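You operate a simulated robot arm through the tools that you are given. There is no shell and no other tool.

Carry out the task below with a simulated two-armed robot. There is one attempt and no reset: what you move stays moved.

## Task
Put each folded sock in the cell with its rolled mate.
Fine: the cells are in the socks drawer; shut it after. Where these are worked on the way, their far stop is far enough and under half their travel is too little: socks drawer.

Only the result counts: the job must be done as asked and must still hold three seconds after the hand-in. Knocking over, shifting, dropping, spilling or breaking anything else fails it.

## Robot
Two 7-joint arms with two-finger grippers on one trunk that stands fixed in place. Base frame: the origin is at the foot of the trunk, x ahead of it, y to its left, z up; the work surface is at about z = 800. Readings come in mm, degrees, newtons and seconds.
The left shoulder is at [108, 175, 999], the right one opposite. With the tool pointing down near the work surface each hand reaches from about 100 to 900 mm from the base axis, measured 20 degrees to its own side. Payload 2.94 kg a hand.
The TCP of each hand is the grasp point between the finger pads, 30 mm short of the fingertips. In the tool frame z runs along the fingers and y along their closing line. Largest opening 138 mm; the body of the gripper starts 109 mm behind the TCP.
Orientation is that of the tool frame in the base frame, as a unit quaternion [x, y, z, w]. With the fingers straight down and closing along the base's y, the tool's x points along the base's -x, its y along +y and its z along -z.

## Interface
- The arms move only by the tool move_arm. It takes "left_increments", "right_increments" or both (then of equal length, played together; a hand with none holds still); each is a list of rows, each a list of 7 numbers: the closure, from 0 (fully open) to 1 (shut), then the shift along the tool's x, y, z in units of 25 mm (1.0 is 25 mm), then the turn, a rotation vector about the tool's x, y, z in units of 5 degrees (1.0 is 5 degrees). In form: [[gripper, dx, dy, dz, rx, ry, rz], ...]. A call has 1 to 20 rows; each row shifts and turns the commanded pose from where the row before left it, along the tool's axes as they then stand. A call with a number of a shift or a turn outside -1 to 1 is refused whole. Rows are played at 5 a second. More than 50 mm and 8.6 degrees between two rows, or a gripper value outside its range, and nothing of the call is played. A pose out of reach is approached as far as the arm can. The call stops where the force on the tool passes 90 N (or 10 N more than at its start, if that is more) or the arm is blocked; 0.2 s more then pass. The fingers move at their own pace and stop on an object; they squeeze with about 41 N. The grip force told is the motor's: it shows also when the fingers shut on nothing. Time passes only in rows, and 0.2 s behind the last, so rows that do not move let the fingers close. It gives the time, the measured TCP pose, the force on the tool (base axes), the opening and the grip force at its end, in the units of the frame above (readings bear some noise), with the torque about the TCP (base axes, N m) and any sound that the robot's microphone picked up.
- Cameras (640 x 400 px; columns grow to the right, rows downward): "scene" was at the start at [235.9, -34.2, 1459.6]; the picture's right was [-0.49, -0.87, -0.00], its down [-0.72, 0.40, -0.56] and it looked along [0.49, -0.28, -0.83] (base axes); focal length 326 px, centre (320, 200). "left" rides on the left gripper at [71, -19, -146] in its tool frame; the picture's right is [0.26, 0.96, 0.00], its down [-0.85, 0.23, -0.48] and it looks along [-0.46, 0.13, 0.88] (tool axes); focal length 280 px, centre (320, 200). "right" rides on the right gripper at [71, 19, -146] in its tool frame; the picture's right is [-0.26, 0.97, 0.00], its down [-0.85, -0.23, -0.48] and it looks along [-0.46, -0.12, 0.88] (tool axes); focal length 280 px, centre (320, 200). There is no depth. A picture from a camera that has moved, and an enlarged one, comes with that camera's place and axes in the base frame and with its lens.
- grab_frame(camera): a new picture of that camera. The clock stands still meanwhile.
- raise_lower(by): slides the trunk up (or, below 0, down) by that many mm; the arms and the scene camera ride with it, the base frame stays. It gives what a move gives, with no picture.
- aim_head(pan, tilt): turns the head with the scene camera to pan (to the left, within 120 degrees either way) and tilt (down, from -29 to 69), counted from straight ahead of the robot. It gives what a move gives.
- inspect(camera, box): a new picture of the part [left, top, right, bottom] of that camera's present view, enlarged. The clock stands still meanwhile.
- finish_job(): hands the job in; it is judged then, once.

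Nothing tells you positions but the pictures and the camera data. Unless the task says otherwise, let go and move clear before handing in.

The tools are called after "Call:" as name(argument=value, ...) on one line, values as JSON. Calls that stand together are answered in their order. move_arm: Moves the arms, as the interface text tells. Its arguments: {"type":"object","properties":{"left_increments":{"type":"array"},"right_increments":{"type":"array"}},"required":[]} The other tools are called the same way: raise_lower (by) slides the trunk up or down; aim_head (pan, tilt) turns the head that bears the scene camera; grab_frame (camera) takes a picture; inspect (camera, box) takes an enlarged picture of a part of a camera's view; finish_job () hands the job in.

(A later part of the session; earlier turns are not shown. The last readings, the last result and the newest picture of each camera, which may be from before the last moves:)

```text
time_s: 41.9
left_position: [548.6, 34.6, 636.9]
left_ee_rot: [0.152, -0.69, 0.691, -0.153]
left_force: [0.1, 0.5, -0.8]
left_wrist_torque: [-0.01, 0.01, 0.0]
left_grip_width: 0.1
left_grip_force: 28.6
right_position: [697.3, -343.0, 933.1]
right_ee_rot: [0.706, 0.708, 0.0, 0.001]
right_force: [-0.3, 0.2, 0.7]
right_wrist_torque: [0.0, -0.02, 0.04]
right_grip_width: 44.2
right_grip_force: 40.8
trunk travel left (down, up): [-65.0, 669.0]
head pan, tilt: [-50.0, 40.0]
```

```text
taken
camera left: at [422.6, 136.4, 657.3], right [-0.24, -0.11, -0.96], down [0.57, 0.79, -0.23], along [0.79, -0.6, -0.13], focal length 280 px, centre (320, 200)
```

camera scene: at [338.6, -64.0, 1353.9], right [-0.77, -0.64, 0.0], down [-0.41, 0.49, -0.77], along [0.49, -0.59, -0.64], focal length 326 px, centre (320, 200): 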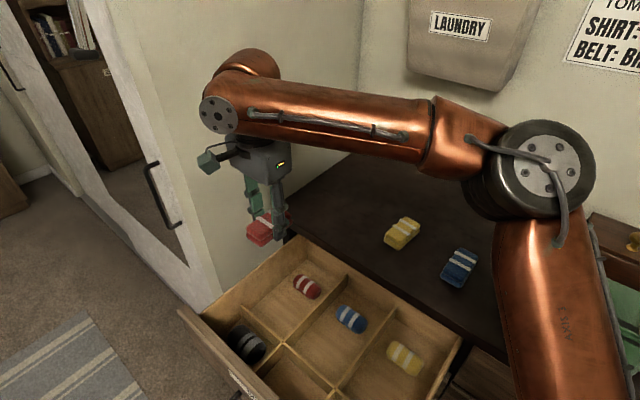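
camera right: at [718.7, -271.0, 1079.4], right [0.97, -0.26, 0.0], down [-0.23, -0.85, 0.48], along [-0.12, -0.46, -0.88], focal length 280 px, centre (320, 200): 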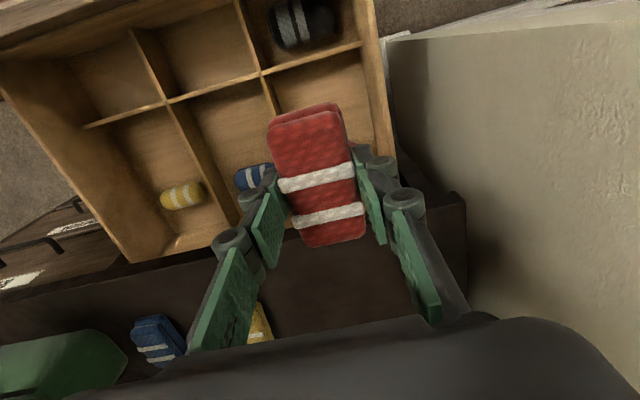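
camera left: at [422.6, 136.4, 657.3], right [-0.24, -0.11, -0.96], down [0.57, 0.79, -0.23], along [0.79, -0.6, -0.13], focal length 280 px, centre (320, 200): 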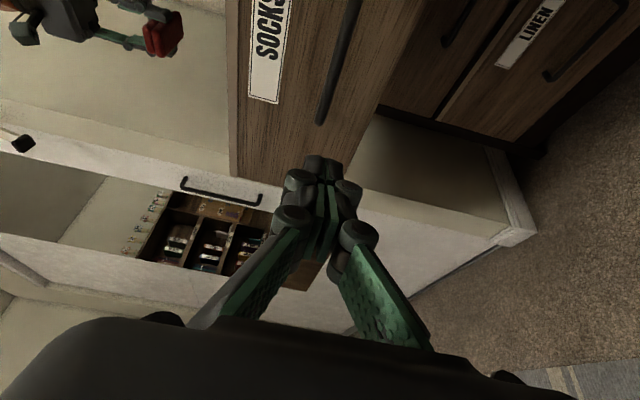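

The elbow is up and to the right over the tabletop. To keep the forearm well above the dresser while the hand goes into the drawer, I'll raise the trunk again first, then lower the hand in stages.

Call:
raise_lower(by=110)

Call:
move_arm(right_increments=[[1, 0, 0.2, 1, 0, 0, 0], [1, 0, 0, 1, 0, 0, 0], [1, 0, 0, 1, 0, 0, 0], [1, 0, 0, 1, 0, 0, 0], [1, 0, 0, 1, 0, 0, 0], [1, 0, 0, 1, 0, 0, 0], [1, 0, 0, 1, 0, 0, 0], [1, 0, 0, 1, 0, 0, 0], [1, 0, 0, 0, 0, 0, 0]])

Call:
grab_frame(camera="scene")

```text
time_s: 43.3
left_position: [547.4, 34.0, 746.5]
left_ee_rot: [-0.153, 0.691, -0.69, 0.153]
left_force: [0.4, -0.7, -0.6]
left_wrist_torque: [0.03, -0.02, -0.01]
left_grip_width: 0.0
left_grip_force: 28.8
right_position: [671.8, -344.9, 1081.7]
right_ee_rot: [0.706, 0.707, 0.025, 0.024]
right_force: [0.4, 0.5, -1.6]
right_wrist_torque: [0.02, 0.02, 0.03]
right_grip_width: 44.3
right_grip_force: 41.2
trunk travel left (down, up): [-175.0, 559.0]
head pan, tilt: [-50.0, 40.0]
```

```text
time_s: 45.3
left_position: [547.7, 34.4, 747.1]
left_ee_rot: [-0.153, 0.69, -0.69, 0.154]
left_force: [0.8, -0.4, -0.3]
left_wrist_torque: [-0.03, 0.0, 0.02]
left_grip_width: 0.1
left_grip_force: 28.4
right_position: [689.3, -345.6, 884.0]
right_ee_rot: [0.706, 0.707, 0.025, 0.024]
right_force: [0.0, 0.0, 0.2]
right_wrist_torque: [0.0, -0.03, -0.01]
right_grip_width: 44.5
right_grip_force: 41.1
trunk travel left (down, up): [-175.0, 559.0]
head pan, tilt: [-50.0, 40.0]
```

```text
taken
camera scene: at [228.1, -64.0, 1481.2], right [-0.77, -0.64, 0.0], down [-0.41, 0.49, -0.77], along [0.49, -0.59, -0.64], focal length 326 px, centre (320, 200)
```

scene: 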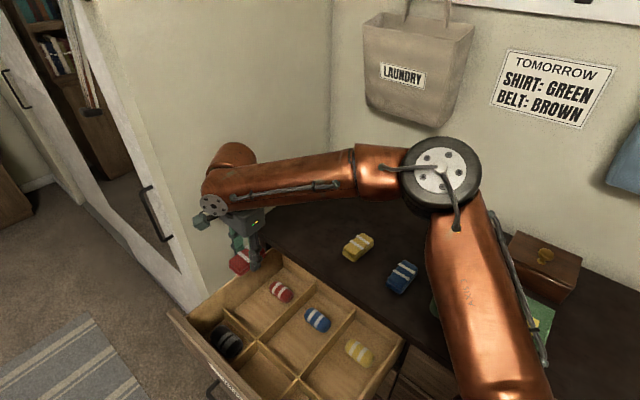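

The trunk move left the hand tilted about 4°. I'll level it, centre it on the red cell, and lower to z ≈ 745.

Call:
move_arm(right_increments=[[1, 0, 0.3, 0, 0.8, 0, 0], [1, 0, 0.3, 0, 0, 0, 0], [1, 0, 0, 1, 0, 0, 0], [1, 0, 0, 1, 0, 0, 0], [1, 0, 0, 1, 0, 0, 0], [1, 0, 0, 1, 0, 0, 0], [1, 0, 0, 1, 0, 0, 0], [1, 0, 0, 0.5, 0, 0, 0], [1, 0, 0, 0, 0, 0, 0]])

Call:
grab_frame(camera="scene")

Call:
grab_frame(camera="right")

Call:
grab_frame(camera="left")

```text
time_s: 47.3
left_position: [547.8, 34.2, 746.6]
left_ee_rot: [-0.153, 0.69, -0.69, 0.153]
left_force: [0.2, -0.2, 0.4]
left_wrist_torque: [0.02, 0.01, 0.02]
left_grip_width: 0.0
left_grip_force: 28.3
right_position: [687.3, -352.0, 752.2]
right_ee_rot: [0.706, 0.708, 0.0, 0.002]
right_force: [0.5, -0.7, -0.1]
right_wrist_torque: [0.0, 0.0, 0.02]
right_grip_width: 44.2
right_grip_force: 40.9
right hand out of reach, approached as far as the arm can: row 5, 6, 7, 8
trunk travel left (down, up): [-175.0, 559.0]
head pan, tilt: [-50.0, 40.0]
```

```text
taken
camera scene: at [228.3, -64.1, 1481.1], right [-0.77, -0.64, 0.0], down [-0.41, 0.49, -0.77], along [0.49, -0.59, -0.64], focal length 326 px, centre (320, 200)
```

scene: 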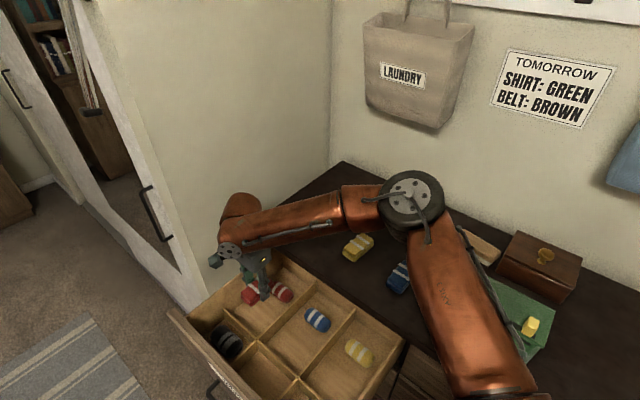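

```text
taken
camera right: at [707.3, -280.0, 898.1], right [0.97, -0.26, 0.0], down [-0.23, -0.85, 0.48], along [-0.12, -0.46, -0.88], focal length 280 px, centre (320, 200)
```

right: 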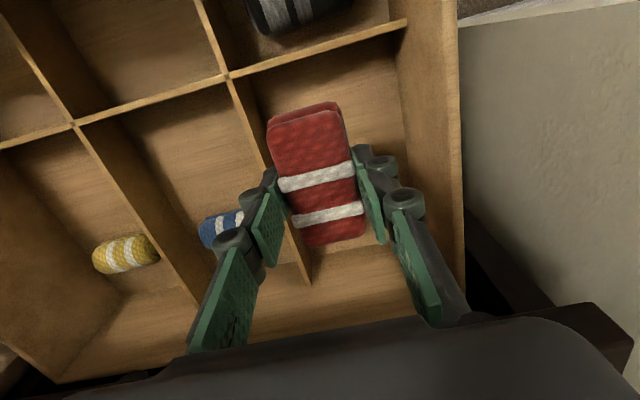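

```text
taken
camera left: at [422.1, 135.6, 767.5], right [-0.24, -0.11, -0.96], down [0.57, 0.79, -0.23], along [0.79, -0.6, -0.12], focal length 280 px, centre (320, 200)
```

left: 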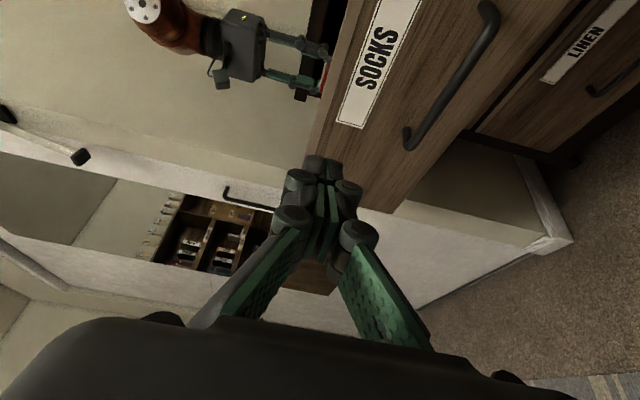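

The arm can't go lower from this trunk height. The elbow has good clearance here, so I'll lower the trunk in stages, letting the hand ride down, and watch the elbow.

Call:
raise_lower(by=-60)

Call:
grab_frame(camera="scene")

Call:
grab_frame(camera="right")

```text
time_s: 48.3
left_position: [546.8, 34.6, 688.7]
left_ee_rot: [-0.153, 0.69, -0.69, 0.154]
left_force: [0.6, 0.1, 0.2]
left_wrist_torque: [0.04, 0.02, -0.01]
left_grip_width: 0.0
left_grip_force: 28.3
right_position: [687.2, -350.7, 693.0]
right_ee_rot: [0.707, 0.708, 0.001, 0.0]
right_force: [0.2, -0.4, 0.0]
right_wrist_torque: [0.0, -0.03, 0.04]
right_grip_width: 44.4
right_grip_force: 41.7
trunk travel left (down, up): [-115.0, 619.0]
head pan, tilt: [-50.0, 40.0]
```

```text
taken
camera scene: at [284.9, -64.1, 1413.8], right [-0.77, -0.64, 0.0], down [-0.41, 0.49, -0.77], along [0.49, -0.59, -0.64], focal length 326 px, centre (320, 200)
```

scene: 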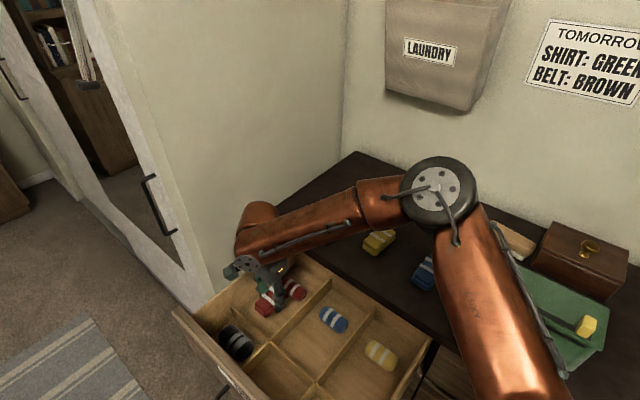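

```text
taken
camera right: at [707.6, -279.0, 839.0], right [0.97, -0.26, 0.0], down [-0.23, -0.85, 0.48], along [-0.12, -0.46, -0.88], focal length 280 px, centre (320, 200)
```

right: 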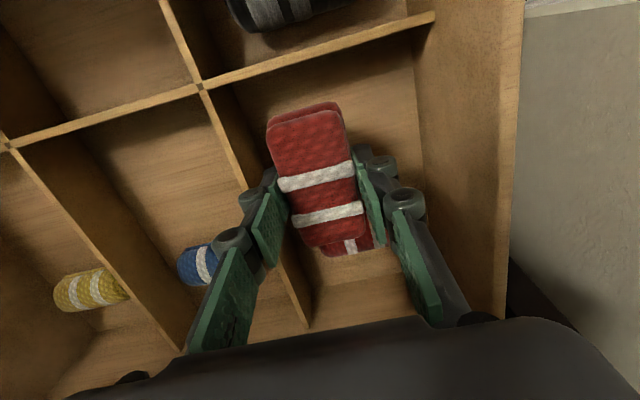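

The sock is inside the red cell area with clearance to the dividers (tops ~672) and the red roll. I'll centre it and keep lowering.

Call:
move_arm(right_increments=[[1, 0.1, 0.6, 0, 0, 0, 0], [1, 0, 0, 0.6, 0, 0, 0], [1, 0, 0, 0.6, 0, 0, 0], [1, 0, 0, 0.6, 0, 0, 0], [1, 0, 0, 0.4, 0, 0, 0], [1, 0, 0, 0, 0, 0, 0]])

Call:
grab_frame(camera="right")

Call:
grab_frame(camera="scene")

```text
time_s: 49.7
left_position: [546.9, 33.9, 688.5]
left_ee_rot: [-0.152, 0.69, -0.69, 0.154]
left_force: [0.5, 0.4, 0.0]
left_wrist_torque: [-0.03, 0.0, 0.02]
left_grip_width: 0.0
left_grip_force: 28.8
right_position: [702.2, -349.1, 636.4]
right_ee_rot: [0.707, 0.708, 0.0, 0.001]
right_force: [-0.8, -0.5, 0.9]
right_wrist_torque: [0.0, -0.02, 0.01]
right_grip_width: 44.6
right_grip_force: 41.1
trunk travel left (down, up): [-115.0, 619.0]
head pan, tilt: [-50.0, 40.0]
```

```text
taken
camera right: at [722.5, -275.9, 781.8], right [0.97, -0.26, 0.0], down [-0.23, -0.85, 0.48], along [-0.12, -0.46, -0.88], focal length 280 px, centre (320, 200)
```

right: 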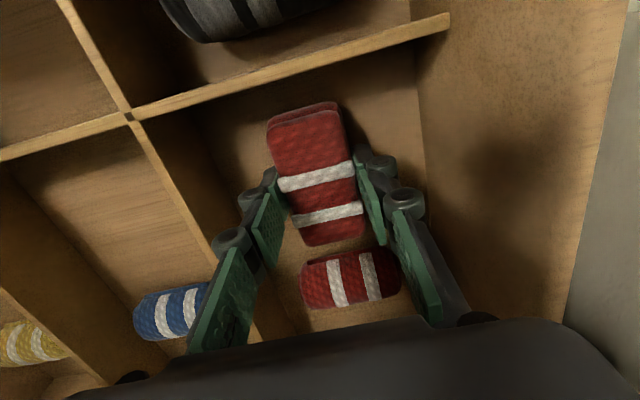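

```text
taken
camera scene: at [286.2, -64.1, 1413.3], right [-0.77, -0.64, 0.0], down [-0.41, 0.49, -0.77], along [0.49, -0.59, -0.64], focal length 326 px, centre (320, 200)
```

scene: 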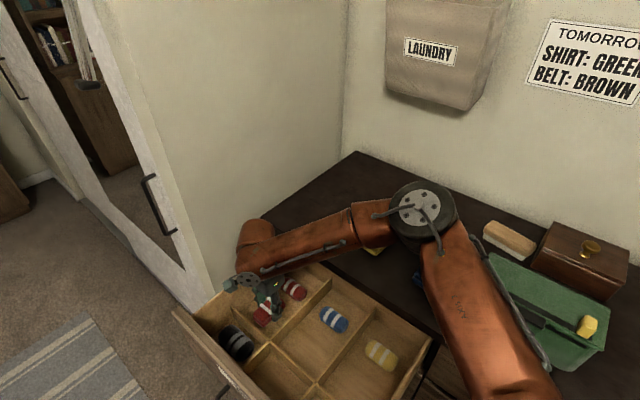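

There's a clear gap to the red roll. I'll lower the last bit slowly to find the floor.

Call:
move_arm(right_increments=[[1, 0, 0, 0.16, 0, 0, 0], [1, 0, 0, 0.16, 0, 0, 0], [1, 0, 0, 0, 0, 0, 0]])

Call:
move_arm(right_increments=[[1, 0, 0, 0.12, 0, 0, 0], [1, 0, 0, 0, 0, 0, 0]])

Call:
grab_frame(camera="right")

```text
time_s: 50.5
left_position: [547.4, 32.7, 688.4]
left_ee_rot: [-0.153, 0.69, -0.69, 0.153]
left_force: [0.2, 0.4, -0.8]
left_wrist_torque: [0.0, 0.0, 0.0]
left_grip_width: 0.2
left_grip_force: 28.4
right_position: [702.4, -349.9, 628.8]
right_ee_rot: [0.706, 0.708, 0.0, 0.0]
right_force: [-0.3, 1.1, -0.4]
right_wrist_torque: [0.03, -0.01, -0.01]
right_grip_width: 44.5
right_grip_force: 41.5
trunk travel left (down, up): [-115.0, 619.0]
head pan, tilt: [-50.0, 40.0]
```

```text
time_s: 51.1
left_position: [548.3, 34.2, 687.1]
left_ee_rot: [-0.154, 0.69, -0.69, 0.154]
left_force: [1.3, 0.5, 0.2]
left_wrist_torque: [-0.01, 0.02, 0.02]
left_grip_width: 0.2
left_grip_force: 28.2
right_position: [701.5, -349.7, 625.9]
right_ee_rot: [0.706, 0.708, 0.001, 0.001]
right_force: [0.3, 0.5, -0.1]
right_wrist_torque: [-0.02, 0.0, -0.01]
right_grip_width: 44.4
right_grip_force: 40.7
trunk travel left (down, up): [-115.0, 619.0]
head pan, tilt: [-50.0, 40.0]
```

```text
taken
camera right: at [721.4, -276.8, 771.9], right [0.97, -0.26, 0.0], down [-0.23, -0.85, 0.47], along [-0.12, -0.46, -0.88], focal length 280 px, centre (320, 200)
```

right: 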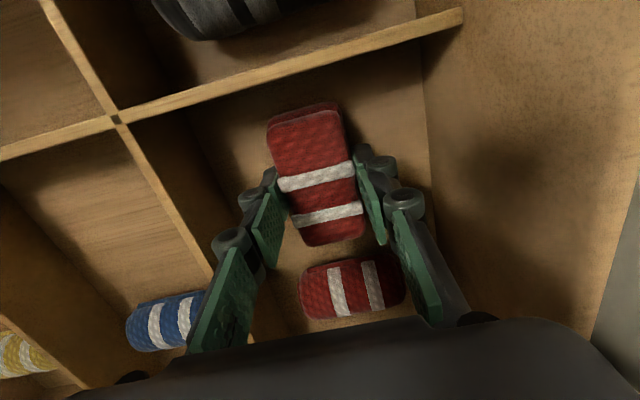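

No contact yet, so I'll continue in small steps.

Call:
move_arm(right_increments=[[1, 0.1, 0, 0.12, 0, 0, 0], [1, 0, 0, 0.12, 0, 0, 0], [1, 0, 0, 0, 0, 0, 0]])

Call:
move_arm(right_increments=[[1, 0, 0, 0.12, 0, 0, 0], [1, 0, 0, 0, 0, 0, 0]])

Call:
inspect(camera="right", box=[180, 80, 480, 330])

```text
time_s: 51.9
left_position: [548.0, 35.4, 687.9]
left_ee_rot: [-0.153, 0.69, -0.69, 0.154]
left_force: [-1.2, -0.3, -0.5]
left_wrist_torque: [-0.02, 0.02, 0.0]
left_grip_width: 0.1
left_grip_force: 28.6
right_position: [700.9, -345.9, 623.5]
right_ee_rot: [0.706, 0.708, 0.003, 0.002]
right_force: [2.9, -1.0, 12.8]
right_wrist_torque: [0.0, 0.12, -0.02]
right_grip_width: 44.6
right_grip_force: 40.6
right hand out of reach, approached as far as the arm can: row 1
trunk travel left (down, up): [-115.0, 619.0]
head pan, tilt: [-50.0, 40.0]
```

```text
time_s: 52.5
left_position: [546.7, 34.1, 689.4]
left_ee_rot: [0.153, -0.69, 0.691, -0.154]
left_force: [-0.5, 1.5, -0.8]
left_wrist_torque: [0.0, 0.01, -0.03]
left_grip_width: 0.0
left_grip_force: 28.1
right_position: [698.8, -347.3, 623.4]
right_ee_rot: [0.706, 0.708, 0.003, 0.004]
right_force: [8.9, -1.4, 28.8]
right_wrist_torque: [0.09, 0.1, 0.01]
right_grip_width: 44.2
right_grip_force: 41.4
trunk travel left (down, up): [-115.0, 619.0]
head pan, tilt: [-50.0, 40.0]
```

```text
1.60 times, centred on (330, 205) of right
camera zoom: at [717.6, -274.8, 769.7], right [0.97, -0.26, 0.01], down [-0.23, -0.85, 0.47], along [-0.12, -0.46, -0.88], focal length 449 px, centre (304, 192)
```

zoom: 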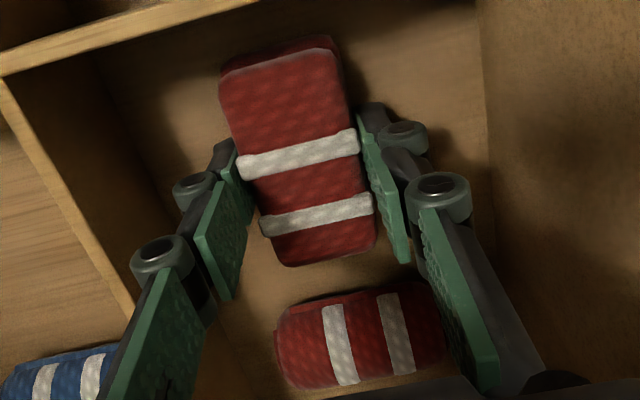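

Contact at z ≈ 623, so the sock is on the drawer floor. I'll ease up 1 mm and open only partway, to stay clear of the cell walls.

Call:
move_arm(right_increments=[[1, 0, 0, -0.12, 0, 0, 0], [0.85, 0, 0, 0, 0, 0, 0], [0.7, 0, 0, 0, 0, 0, 0], [0.55, 0, 0, 0, 0, 0, 0], [0.55, 0, 0, 0, 0, 0, 0], [0.55, 0, 0, 0, 0, 0, 0], [0.55, 0, 0, 0, 0, 0, 0]])

Call:
inspect(camera="right", box=[180, 80, 480, 330])

```text
time_s: 54.1
left_position: [547.6, 34.5, 686.4]
left_ee_rot: [0.153, -0.69, 0.69, -0.153]
left_force: [0.4, 0.4, -0.3]
left_wrist_torque: [0.02, -0.01, -0.02]
left_grip_width: 0.3
left_grip_force: 28.6
right_position: [698.3, -349.0, 620.0]
right_ee_rot: [0.706, 0.708, 0.0, -0.001]
right_force: [-1.6, -0.5, 3.4]
right_wrist_torque: [0.01, -0.02, -0.01]
right_grip_width: 62.5
right_grip_force: 0.1
trunk travel left (down, up): [-115.0, 619.0]
head pan, tilt: [-50.0, 40.0]
```

```text
1.60 times, centred on (330, 205) of right
camera zoom: at [718.2, -275.9, 766.8], right [0.97, -0.26, 0.0], down [-0.23, -0.85, 0.48], along [-0.12, -0.46, -0.88], focal length 449 px, centre (304, 192)
```

zoom: 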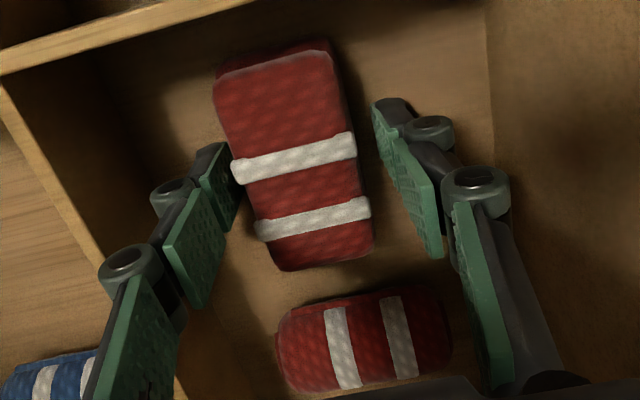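

Red is released next to its roll. I'll lift straight up out of the drawer.

Call:
move_arm(right_increments=[[0.55, 0, 0, -0.5, 0, 0, 0], [0.55, 0, 0, -1, 0, 0, 0], [0.55, 0, 0, -1, 0, 0, 0], [0.55, 0, 0, -1, 0, 0, 0], [0.55, 0, 0, -1, 0, 0, 0], [0.55, 0, 0, -1, 0, 0, 0], [0.55, 0, 0, -1, 0, 0, 0], [0.55, 0, 0, -1, 0, 0, 0], [0.55, 0, 0, -1, 0, 0, 0], [0.55, 0, 0, -1, 0, 0, 0], [0.55, 0, 0, -1, 0, 0, 0], [0.55, 0, 0, -0.5, 0, 0, 0], [0.55, 0, 0, 0, 0, 0, 0]])

Call:
grab_frame(camera="right")

Call:
grab_frame(camera="scene")

```text
time_s: 56.9
left_position: [548.5, 34.0, 687.9]
left_ee_rot: [-0.153, 0.69, -0.69, 0.153]
left_force: [0.1, -0.3, -0.3]
left_wrist_torque: [-0.06, 0.02, -0.01]
left_grip_width: 0.2
left_grip_force: 28.5
right_position: [700.1, -347.6, 896.7]
right_ee_rot: [0.706, 0.708, -0.001, 0.0]
right_force: [-0.5, 0.4, -0.4]
right_wrist_torque: [0.02, 0.01, -0.02]
right_grip_width: 62.3
right_grip_force: 0.1
trunk travel left (down, up): [-115.0, 619.0]
head pan, tilt: [-50.0, 40.0]
```

```text
taken
camera right: at [720.9, -275.0, 1042.5], right [0.97, -0.26, 0.0], down [-0.23, -0.85, 0.48], along [-0.12, -0.46, -0.88], focal length 280 px, centre (320, 200)
```

right: 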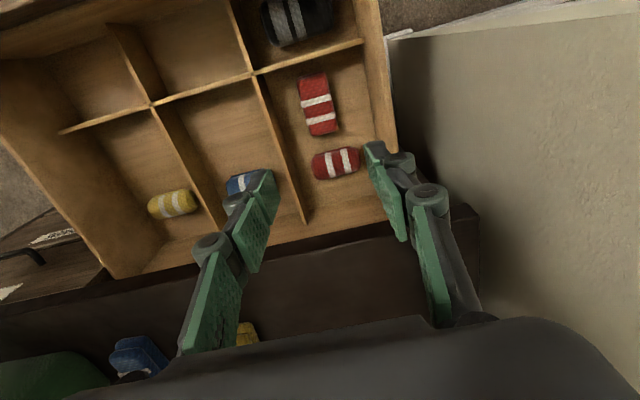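

```text
taken
camera scene: at [286.2, -64.1, 1413.2], right [-0.77, -0.64, 0.0], down [-0.41, 0.49, -0.77], along [0.49, -0.59, -0.64], focal length 326 px, centre (320, 200)
```

scene: 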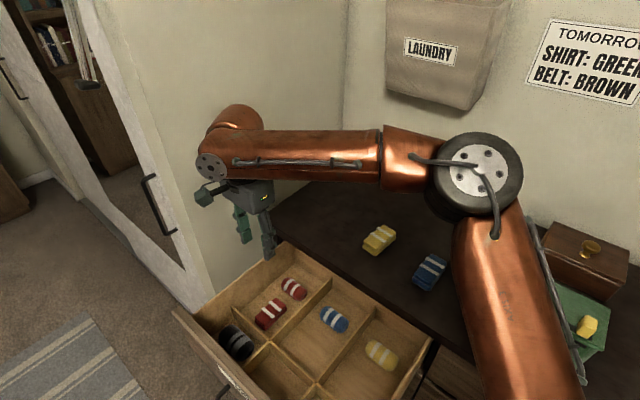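

Red sits in its cell. Next is yellow at about (533,−585), turned about 11°.

Call:
move_arm(right_increments=[[0.55, -0.95, -0.67, -0.3, 0, 0, 0], [0.55, -0.95, -0.67, -0.3, 0, 0, 0], [0.55, -0.95, -0.67, 0, 0, 0, 0], [0.55, -0.95, -0.67, 0, 0, 0, 0], [0.55, -0.95, -0.67, 0, 0, 0, 0], [0.5, -0.95, -0.67, 0, 0, 0, 0], [0.4, -0.95, -0.67, 0, 0, 0, 0], [0.3, -0.95, -0.67, 0, 0, 0, 0], [0.2, -0.95, -0.67, 0, 0, 0, 0], [0.2, -0.95, -0.67, 0, 0, 0, 0], [0.2, 0, 0, 0, 0, 0, 0.75], [0.2, 0, 0, 0, 0, 0, 0.75], [0.2, 0, 0, 0, 0, 0, 0.7], [0.2, 0, 0, 0, 0, 0, 0]])

Call:
grab_frame(camera="right")

Call:
grab_frame(camera="scene")

```text
time_s: 59.9
left_position: [547.8, 32.3, 687.3]
left_ee_rot: [-0.153, 0.69, -0.69, 0.154]
left_force: [-0.7, -0.1, -0.2]
left_wrist_torque: [-0.01, -0.01, -0.04]
left_grip_width: 0.0
left_grip_force: 28.7
right_position: [533.0, -585.5, 910.9]
right_ee_rot: [0.771, 0.637, 0.0, 0.0]
right_force: [0.0, 0.5, -0.4]
right_wrist_torque: [0.01, 0.01, -0.01]
right_grip_width: 110.4
right_grip_force: 0.0
trunk travel left (down, up): [-115.0, 619.0]
head pan, tilt: [-50.0, 40.0]
```

```text
taken
camera right: at [565.7, -518.8, 1057.0], right [0.9, -0.44, 0.0], down [-0.39, -0.79, 0.48], along [-0.21, -0.43, -0.88], focal length 280 px, centre (320, 200)
```

right: 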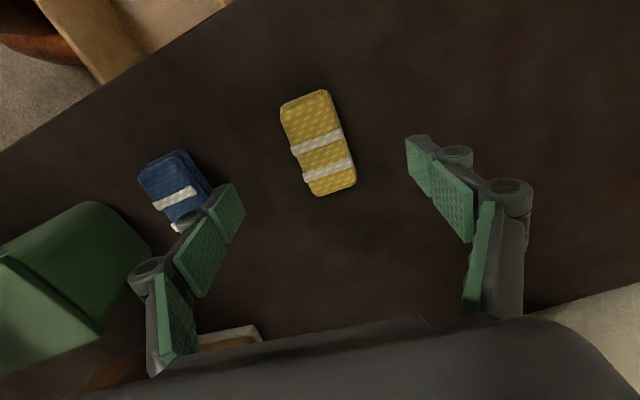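

```text
taken
camera scene: at [286.1, -64.3, 1413.3], right [-0.77, -0.64, 0.0], down [-0.41, 0.49, -0.77], along [0.49, -0.59, -0.64], focal length 326 px, centre (320, 200)
```

scene: 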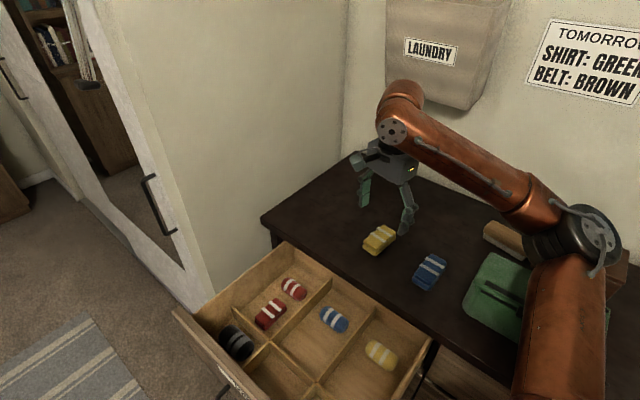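

Yellow is centred between the fingers. I'll lower and close.

Call:
move_arm(right_increments=[[0.2, 0, 0, 0.8, 0, 0, 0], [0.2, 0, 0, 0.8, 0, 0, 0], [0.2, 0, 0, 0.8, 0, 0, 0], [0.2, 0, 0, 0.5, 0, 0, 0], [0.2, 0, 0, 0.25, 0, 0, 0], [0.2, 0, 0, 0, 0, 0, 0], [1, 0, 0, 0, 0, 0, 0], [1, 0, 0, 0, 0, 0, 0], [1, 0, 0, 0, 0, 0, 0], [1, 0, 0, 0, 0, 0, 0], [1, 0, 0, 0, 0, 0, 0], [1, 0, 0, 0, 0, 0, 0], [1, 0, 0, 0, 0, 0, 0]])

Call:
grab_frame(camera="right")

```text
time_s: 62.7
left_position: [548.4, 37.6, 688.7]
left_ee_rot: [0.153, -0.688, 0.692, -0.153]
left_force: [0.5, -0.1, 0.0]
left_wrist_torque: [-0.03, 0.05, 0.01]
left_grip_width: 0.0
left_grip_force: 28.3
right_position: [532.5, -581.2, 838.2]
right_ee_rot: [0.771, 0.637, -0.003, 0.006]
right_force: [4.6, 0.6, 9.7]
right_wrist_torque: [0.02, -0.16, 0.15]
right_grip_width: 45.8
right_grip_force: 40.6
trunk travel left (down, up): [-115.0, 619.0]
head pan, tilt: [-50.0, 40.0]
```

```text
taken
camera right: at [565.3, -512.5, 984.1], right [0.9, -0.44, 0.01], down [-0.39, -0.78, 0.48], along [-0.21, -0.44, -0.87], focal length 280 px, centre (320, 200)
```

right: 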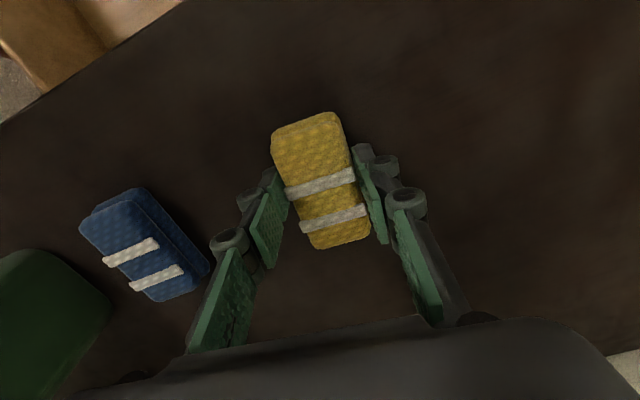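

The yellow sock is gripped at 46 mm, but the hand sits a little higher than commanded, with about 10 N on it. I'll check whether any part of the arm is touching something.

Call:
grab_frame(camera="scene")

Call:
inspect(camera="scene", box=[440, 180, 640, 400])

Call:
inspect(camera="scene", box=[330, 80, 490, 260])

```text
taken
camera scene: at [284.8, -56.5, 1414.2], right [-0.77, -0.64, 0.0], down [-0.41, 0.49, -0.77], along [0.49, -0.59, -0.64], focal length 326 px, centre (320, 200)
```

scene: 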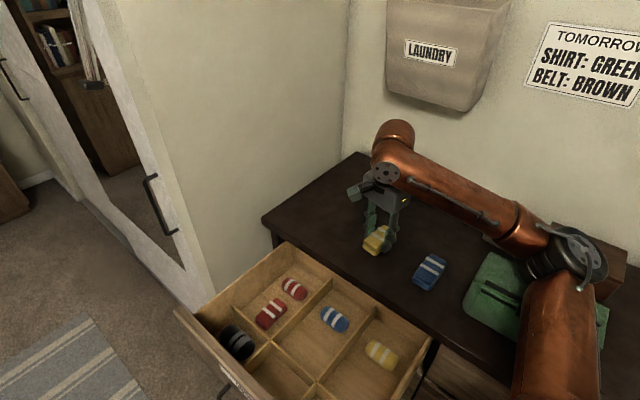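

```text
1.82 times, centred on (540, 290) of scene
camera zoom: at [284.8, -56.5, 1414.2], right [-0.77, -0.64, 0.0], down [-0.41, 0.49, -0.77], along [0.49, -0.59, -0.64], focal length 592 px, centre (-80, 36)
```

zoom: 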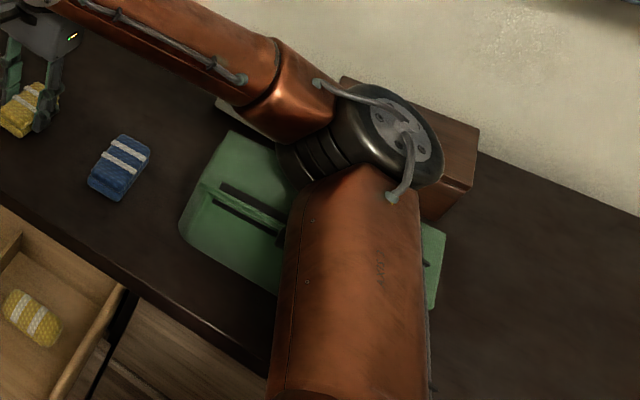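

```text
2.22 times, centred on (410, 170) of scene
camera zoom: at [284.8, -56.5, 1414.2], right [-0.77, -0.64, 0.0], down [-0.41, 0.49, -0.77], along [0.49, -0.59, -0.64], focal length 724 px, centre (120, 267)
```

zoom: 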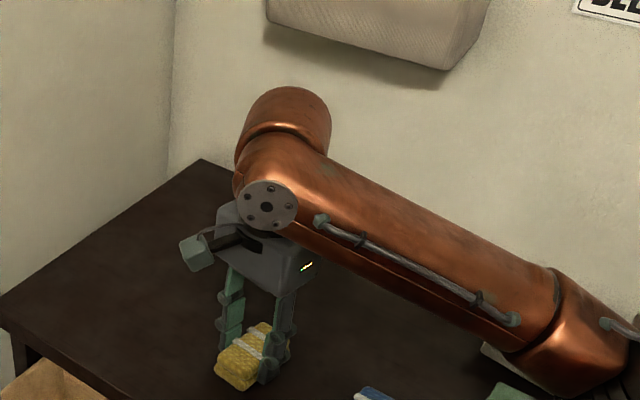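

The trunk has shifted slightly, so the elbow is pressing on something near the brown box. I'll lift straight back the way I came and check that nothing has moved.

Call:
move_arm(right_increments=[[1, 0, 0, -0.6, 0, 0, 0], [1, 0, 0, -0.8, 0, 0, 0], [1, 0, 0, -0.8, 0, 0, 0], [1, 0, 0, -0.8, 0, 0, 0], [1, 0, 0, 0, 0, 0, 0]])

Call:
grab_frame(camera="scene")

Call:
grab_frame(camera="right")

```text
time_s: 63.9
left_position: [547.8, 33.4, 687.9]
left_ee_rot: [0.153, -0.69, 0.69, -0.153]
left_force: [0.6, -0.7, 0.4]
left_wrist_torque: [-0.01, -0.04, -0.01]
left_grip_width: 0.0
left_grip_force: 28.3
right_position: [532.9, -586.9, 907.7]
right_ee_rot: [0.771, 0.637, 0.0, 0.0]
right_force: [-0.3, -0.3, -1.0]
right_wrist_torque: [0.0, 0.01, 0.02]
right_grip_width: 45.1
right_grip_force: 40.9
trunk travel left (down, up): [-115.0, 619.0]
head pan, tilt: [-50.0, 40.0]
```

```text
taken
camera scene: at [286.5, -64.9, 1413.1], right [-0.77, -0.64, 0.0], down [-0.41, 0.49, -0.77], along [0.49, -0.59, -0.64], focal length 326 px, centre (320, 200)
```

scene: 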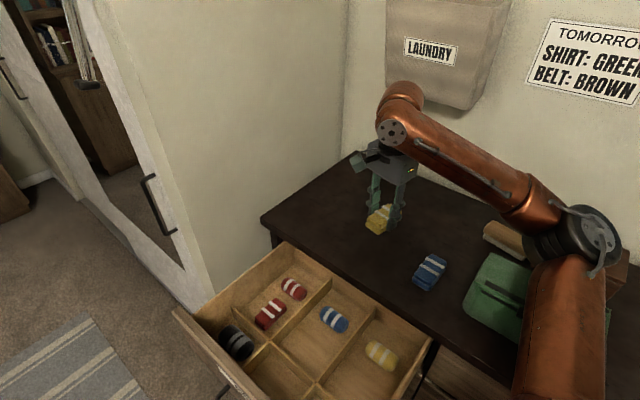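

```text
taken
camera right: at [566.1, -519.8, 1054.0], right [0.9, -0.44, 0.0], down [-0.39, -0.79, 0.48], along [-0.21, -0.43, -0.88], focal length 280 px, centre (320, 200)
```

right: 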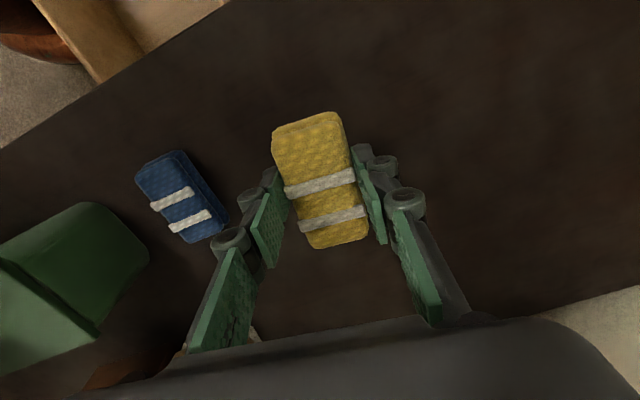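

The force is back to zero. I'll raise the trunk so the elbow stays high, then carry yellow over toward the drawer.

Call:
raise_lower(by=60)

Call:
grab_frame(camera="scene")

```text
time_s: 64.9
left_position: [547.9, 34.4, 745.7]
left_ee_rot: [-0.154, 0.691, -0.69, 0.153]
left_force: [0.6, -0.2, -0.2]
left_wrist_torque: [-0.02, -0.04, -0.03]
left_grip_width: 0.1
left_grip_force: 28.3
right_position: [534.1, -585.2, 966.0]
right_ee_rot: [0.771, 0.637, -0.001, -0.001]
right_force: [0.0, 0.1, -1.4]
right_wrist_torque: [-0.05, 0.01, 0.02]
right_grip_width: 45.1
right_grip_force: 41.4
trunk travel left (down, up): [-175.0, 559.0]
head pan, tilt: [-50.0, 40.0]
```

```text
taken
camera scene: at [229.1, -64.2, 1480.7], right [-0.77, -0.64, 0.0], down [-0.41, 0.49, -0.77], along [0.49, -0.59, -0.64], focal length 326 px, centre (320, 200)
```

scene: 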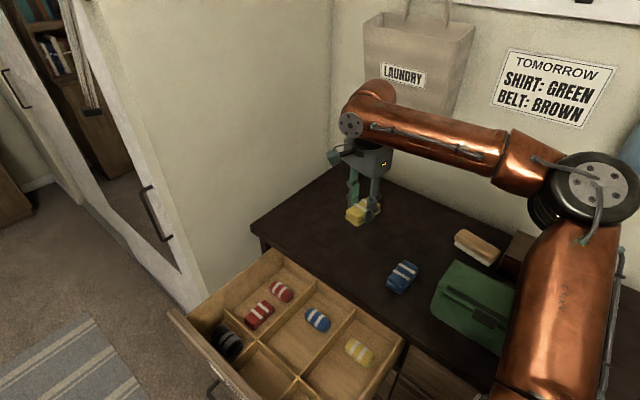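

There's ample clearance now. I'll straighten the wrist and move over the yellow cell at (413,−347).

Call:
move_arm(right_increments=[[1, 0, 0, 0, 0, 0, -0.75], [1, 0, 0, 0, 0, 0, -0.75], [1, 0, 0, 0, 0, 0, -0.7], [1, 0.95, -0.48, 0, 0, 0, 0], [1, 0.95, -0.48, 0, 0, 0, 0], [1, 0.95, -0.48, 0, 0, 0, 0], [1, 0.95, -0.48, 0, 0, 0, 0], [1, 0.95, -0.48, 0, 0, 0, 0], [1, 0.95, -0.48, 0, 0, 0, 0], [1, 0.95, -0.48, 0, 0, 0, 0], [1, 0.95, -0.48, 0, 0, 0, 0], [1, 0.95, -0.48, 0, 0, 0, 0], [1, 0.95, -0.48, 0, 0, 0, 0], [1, 0, 0, 0, 0, 0, 0]])

Call:
grab_frame(camera="scene")

Call:
grab_frame(camera="right")

```text
time_s: 67.9
left_position: [547.1, 34.1, 747.5]
left_ee_rot: [0.152, -0.69, 0.691, -0.153]
left_force: [0.1, -0.2, -1.0]
left_wrist_torque: [0.01, -0.02, -0.02]
left_grip_width: 0.0
left_grip_force: 28.0
right_position: [412.5, -348.1, 968.1]
right_ee_rot: [0.706, 0.708, -0.001, -0.001]
right_force: [0.1, -0.2, 0.1]
right_wrist_torque: [0.01, 0.0, -0.02]
right_grip_width: 44.7
right_grip_force: 41.1
trunk travel left (down, up): [-175.0, 559.0]
head pan, tilt: [-50.0, 40.0]
```

```text
taken
camera scene: at [228.2, -64.6, 1481.0], right [-0.77, -0.64, 0.0], down [-0.41, 0.49, -0.77], along [0.49, -0.59, -0.64], focal length 326 px, centre (320, 200)
```

scene: 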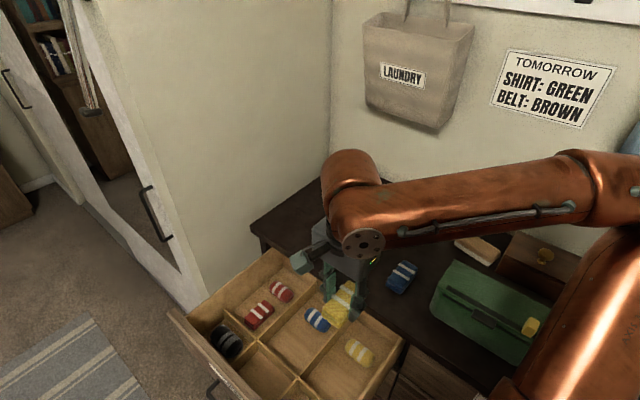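

```text
taken
camera right: at [432.8, -276.0, 1114.3], right [0.97, -0.26, 0.0], down [-0.23, -0.85, 0.48], along [-0.13, -0.46, -0.88], focal length 280 px, centre (320, 200)
```

right: 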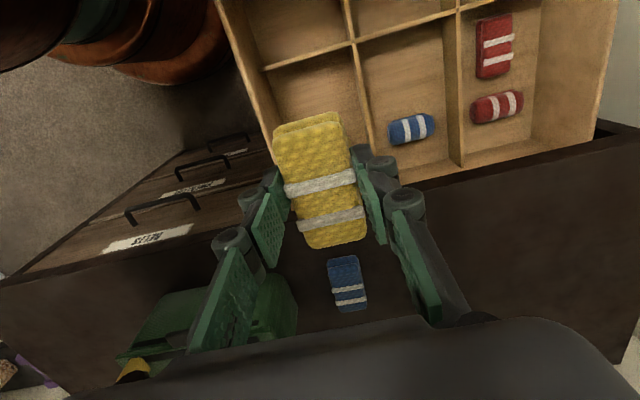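

The box knob, brush and bag appear at the same pixels as before, so nothing shifted. I'll lower yellow over its cell in stages.

Call:
move_arm(right_increments=[[1, 0, 0, 1, 0, 0, 0], [1, 0, 0, 1, 0, 0, 0], [1, 0, 0, 1, 0, 0, 0], [1, 0, 0, 1, 0, 0, 0], [1, 0, 0, 1, 0, 0, 0], [1, 0, 0, 1, 0, 0, 0], [1, 0, 0, 1, 0, 0, 0], [1, 0, 0, 1, 0, 0, 0], [1, 0, 0, 0, 0, 0, 0]])

Call:
grab_frame(camera="scene")

Call:
grab_frame(camera="right")

```text
time_s: 69.9
left_position: [546.3, 34.5, 747.5]
left_ee_rot: [0.153, -0.69, 0.691, -0.153]
left_force: [0.7, 0.3, 1.1]
left_wrist_torque: [-0.02, 0.01, -0.02]
left_grip_width: 0.0
left_grip_force: 28.5
right_position: [431.3, -353.4, 772.2]
right_ee_rot: [0.706, 0.708, 0.0, -0.002]
right_force: [0.2, 0.5, 0.5]
right_wrist_torque: [0.0, 0.02, -0.03]
right_grip_width: 44.4
right_grip_force: 41.0
right hand out of reach, approached as far as the arm can: row 5, 6, 7, 8
trunk travel left (down, up): [-175.0, 559.0]
head pan, tilt: [-50.0, 40.0]
```

```text
taken
camera scene: at [228.1, -64.5, 1481.2], right [-0.77, -0.64, 0.0], down [-0.41, 0.49, -0.77], along [0.49, -0.59, -0.64], focal length 326 px, centre (320, 200)
```

scene: 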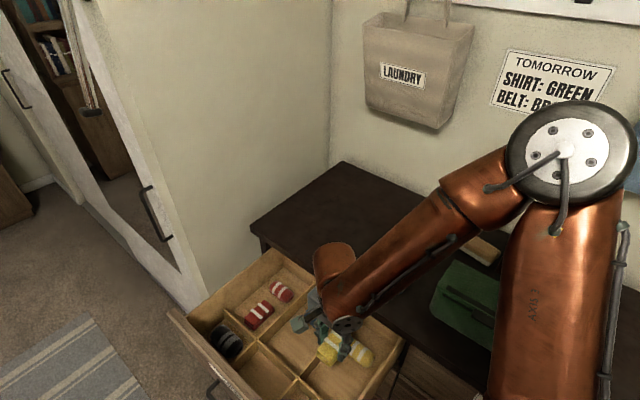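

```text
taken
camera right: at [452.7, -281.8, 918.2], right [0.97, -0.26, 0.0], down [-0.23, -0.85, 0.48], along [-0.13, -0.46, -0.88], focal length 280 px, centre (320, 200)
```

right: 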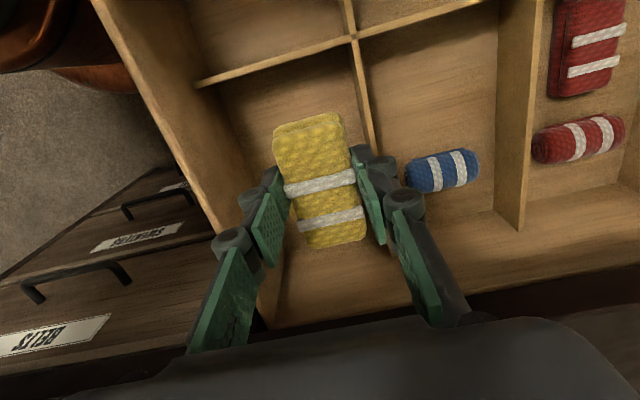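

The elbow is now high, and only the wrist limits further lowering. I'll lower the trunk and re-centre over the cell.

Call:
raise_lower(by=-60)

Call:
move_arm(right_increments=[[1, 0.15, -0.7, 0, 0, 0, 0], [1, 0, 0, 0.3, 0, 0, 0], [1, 0, 0, 0, 0, 0, 0]])

Call:
grab_frame(camera="scene")

Call:
grab_frame(camera="right")

```text
time_s: 70.9
left_position: [546.3, 35.1, 689.0]
left_ee_rot: [-0.153, 0.69, -0.69, 0.155]
left_force: [-0.1, 0.0, 0.9]
left_wrist_torque: [0.0, -0.04, 0.0]
left_grip_width: 0.1
left_grip_force: 27.9
right_position: [439.3, -353.4, 688.2]
right_ee_rot: [0.706, 0.707, -0.027, -0.028]
right_force: [-0.5, 0.4, 0.6]
right_wrist_torque: [-0.01, -0.03, 0.01]
right_grip_width: 44.4
right_grip_force: 40.5
trunk travel left (down, up): [-115.0, 619.0]
head pan, tilt: [-50.0, 40.0]
```

```text
time_s: 71.7
left_position: [546.7, 34.1, 687.0]
left_ee_rot: [-0.154, 0.69, -0.69, 0.153]
left_force: [-0.1, -0.4, 0.4]
left_wrist_torque: [-0.01, 0.0, 0.0]
left_grip_width: 0.0
left_grip_force: 28.0
right_position: [439.5, -354.7, 680.8]
right_ee_rot: [0.705, 0.708, -0.028, -0.029]
right_force: [0.2, -0.2, -0.1]
right_wrist_torque: [-0.01, 0.02, -0.01]
right_grip_width: 44.5
right_grip_force: 41.1
right hand out of reach, approached as far as the arm can: row 1
trunk travel left (down, up): [-115.0, 619.0]
head pan, tilt: [-50.0, 40.0]
```

```text
taken
camera scene: at [286.1, -64.3, 1413.3], right [-0.77, -0.64, 0.0], down [-0.41, 0.49, -0.77], along [0.49, -0.59, -0.64], focal length 326 px, centre (320, 200)
```

scene: 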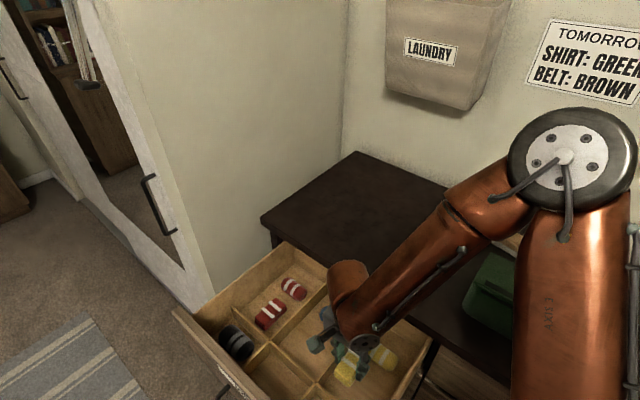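

```text
taken
camera right: at [472.0, -281.9, 825.1], right [0.96, -0.26, -0.08], down [-0.19, -0.85, 0.49], along [-0.19, -0.46, -0.87], focal length 280 px, centre (320, 200)
```

right: 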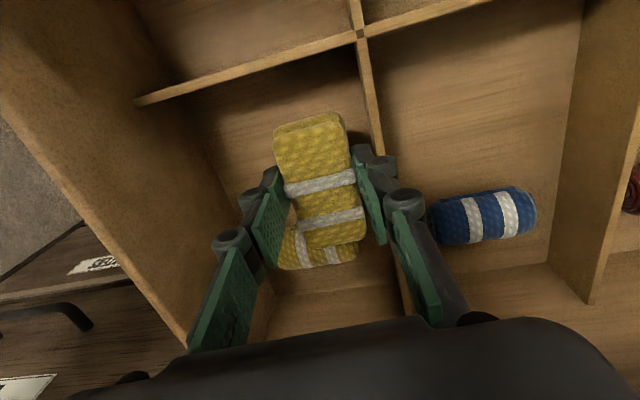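

The hand is too close to the shoulder here, so the arm is folded too tightly. Raising the trunk moves the shoulder up and back. I'll lift out, raise the trunk further and retry from there.

Call:
move_arm(right_increments=[[1, 0, 0, -1, 0, 0, 0], [1, 0, 0, -1, 0, 0, 0], [1, 0, 0, -1, 0, 0, 0], [1, 0, 0, -1, 0, 0, 0], [1, 0, 0, 0, 0, 0, 0]])

Call:
raise_lower(by=160)

Call:
grab_frame(camera="scene")

```text
time_s: 72.9
left_position: [547.6, 34.5, 687.3]
left_ee_rot: [-0.153, 0.691, -0.69, 0.154]
left_force: [-0.2, -0.3, -0.2]
left_wrist_torque: [0.0, 0.02, 0.01]
left_grip_width: 0.0
left_grip_force: 28.3
right_position: [447.4, -354.7, 780.0]
right_ee_rot: [0.705, 0.708, -0.027, -0.028]
right_force: [-0.1, -0.3, -0.8]
right_wrist_torque: [0.0, -0.02, -0.02]
right_grip_width: 44.5
right_grip_force: 40.6
trunk travel left (down, up): [-115.0, 619.0]
head pan, tilt: [-50.0, 40.0]
```

```text
time_s: 74.7
left_position: [548.0, 33.8, 846.4]
left_ee_rot: [-0.154, 0.691, -0.69, 0.152]
left_force: [0.4, 0.7, -0.9]
left_wrist_torque: [-0.03, 0.0, -0.01]
left_grip_width: 0.0
left_grip_force: 28.7
right_position: [449.1, -354.0, 940.1]
right_ee_rot: [0.706, 0.707, -0.027, -0.029]
right_force: [0.5, 0.5, 0.3]
right_wrist_torque: [-0.01, 0.04, 0.01]
right_grip_width: 44.2
right_grip_force: 40.7
trunk travel left (down, up): [-275.0, 459.0]
head pan, tilt: [-50.0, 40.0]
```

```text
taken
camera scene: at [148.6, -64.4, 1587.3], right [-0.77, -0.64, 0.0], down [-0.41, 0.49, -0.77], along [0.49, -0.59, -0.64], focal length 326 px, centre (320, 200)
```

scene: 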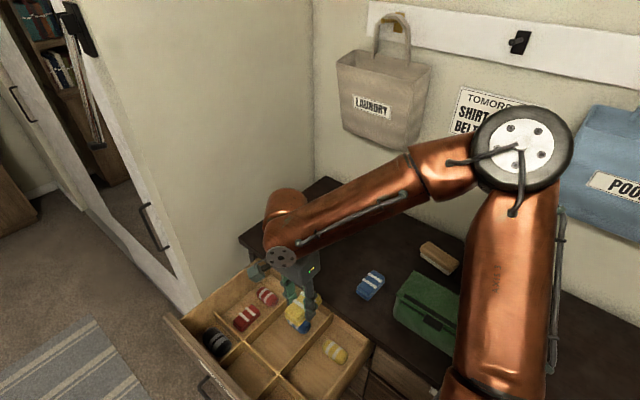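

The elbow is well up now. I'll level the hand, centre on x=413, and lower partway.

Call:
move_arm(right_increments=[[1, 0, 0, 0, -0.92, 0, 0], [1, 0.25, -0.75, 0, 0, 0, 0], [1, 0, -0.7, 0, 0, 0, 0], [1, 0, 0, 1, 0, 0, 0], [1, 0, 0, 1, 0, 0, 0], [1, 0, 0, 1, 0, 0, 0], [1, 0, 0, 1, 0, 0, 0], [1, 0, 0, 1, 0, 0, 0], [1, 0, 0, 0, 0, 0, 0]])

Call:
grab_frame(camera="scene")

```text
time_s: 76.7
left_position: [547.7, 33.6, 846.3]
left_ee_rot: [0.154, -0.69, 0.691, -0.153]
left_force: [-0.3, 0.6, 0.2]
left_wrist_torque: [-0.01, 0.02, 0.02]
left_grip_width: 0.0
left_grip_force: 27.9
right_position: [410.1, -348.3, 815.2]
right_ee_rot: [0.707, 0.708, 0.001, 0.001]
right_force: [-0.6, 0.9, -1.4]
right_wrist_torque: [0.0, 0.01, 0.0]
right_grip_width: 44.5
right_grip_force: 40.9
trunk travel left (down, up): [-275.0, 459.0]
head pan, tilt: [-50.0, 40.0]
```

```text
taken
camera scene: at [147.5, -64.4, 1587.7], right [-0.77, -0.64, 0.0], down [-0.41, 0.49, -0.77], along [0.49, -0.59, -0.64], focal length 326 px, centre (320, 200)
```

scene: 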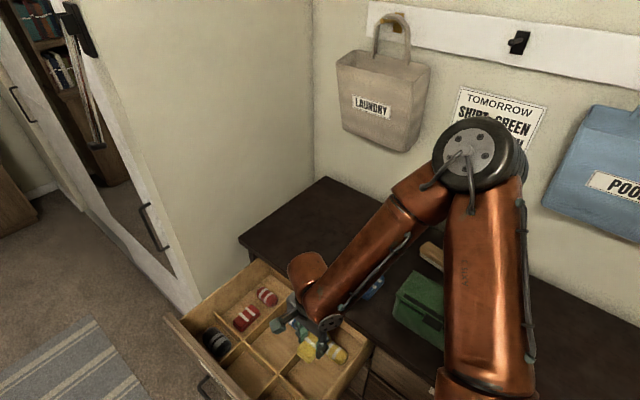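

That works. I'll continue down.

Call:
move_arm(right_increments=[[1, 0, 0.1, 1, 0, 0, 0], [1, 0, 0, 1, 0, 0, 0], [1, 0, 0, 1, 0, 0, 0], [1, 0, 0, 0, 0, 0, 0]])

Call:
grab_frame(camera="right")

```text
time_s: 77.7
left_position: [546.5, 34.3, 848.7]
left_ee_rot: [-0.153, 0.691, -0.69, 0.154]
left_force: [-1.6, -0.4, -0.4]
left_wrist_torque: [0.0, 0.0, 0.01]
left_grip_width: 0.0
left_grip_force: 28.2
right_position: [413.6, -347.7, 739.6]
right_ee_rot: [0.707, 0.707, 0.002, 0.0]
right_force: [0.0, -0.8, -0.3]
right_wrist_torque: [0.0, -0.03, -0.02]
right_grip_width: 44.6
right_grip_force: 41.6
trunk travel left (down, up): [-275.0, 459.0]
head pan, tilt: [-50.0, 40.0]
```

```text
taken
camera right: at [433.7, -276.1, 886.2], right [0.97, -0.26, 0.0], down [-0.23, -0.85, 0.47], along [-0.12, -0.46, -0.88], focal length 280 px, centre (320, 200)
```

right: 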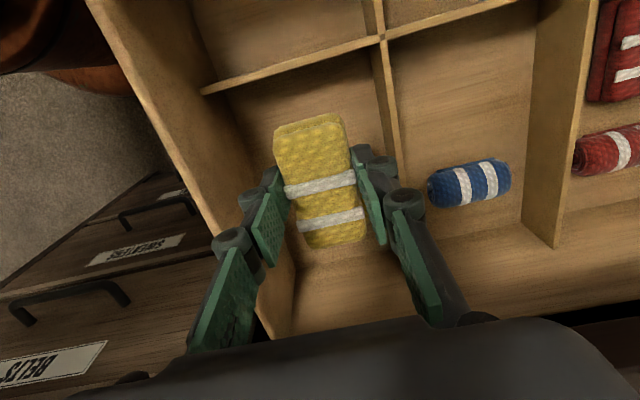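

Centred in the yellow cell (x 346–476). I'll lower further.

Call:
move_arm(right_increments=[[1, 0, 0, 0.8, 0, 0, 0], [1, 0, 0, 0.8, 0, 0, 0], [1, 0, 0, 0.8, 0, 0, 0], [1, 0, 0, 0.8, 0, 0, 0], [1, 0, 0, 0, 0, 0, 0]])

Call:
grab_frame(camera="right")

Call:
grab_frame(camera="scene")

```text
time_s: 78.9
left_position: [548.1, 34.0, 847.8]
left_ee_rot: [0.154, -0.69, 0.69, -0.152]
left_force: [1.5, -0.7, 0.1]
left_wrist_torque: [-0.02, -0.02, 0.01]
left_grip_width: 0.0
left_grip_force: 28.2
right_position: [419.4, -354.4, 668.0]
right_ee_rot: [0.706, 0.709, 0.001, -0.003]
right_force: [-0.4, 0.1, -0.5]
right_wrist_torque: [0.04, 0.0, -0.03]
right_grip_width: 44.5
right_grip_force: 41.3
right hand out of reach, approached as far as the arm can: row 4
trunk travel left (down, up): [-275.0, 459.0]
head pan, tilt: [-50.0, 40.0]
```

```text
taken
camera right: at [438.9, -282.3, 814.3], right [0.97, -0.26, 0.0], down [-0.23, -0.85, 0.47], along [-0.12, -0.46, -0.88], focal length 280 px, centre (320, 200)
```

right: 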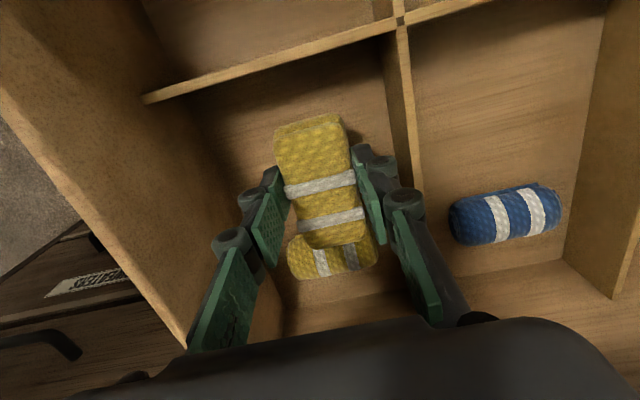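

```text
taken
camera scene: at [147.7, -64.8, 1587.6], right [-0.77, -0.64, 0.0], down [-0.41, 0.49, -0.77], along [0.49, -0.59, -0.64], focal length 326 px, centre (320, 200)
```

scene: 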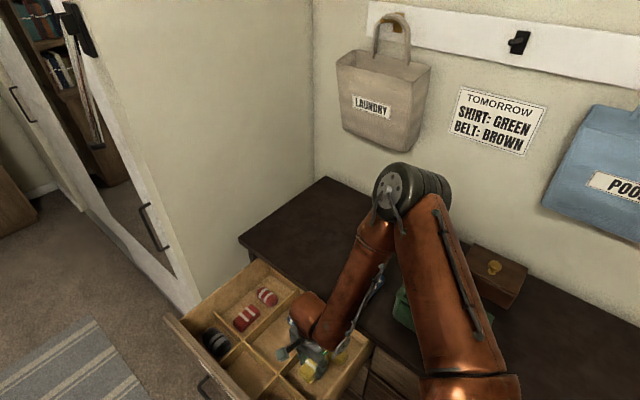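

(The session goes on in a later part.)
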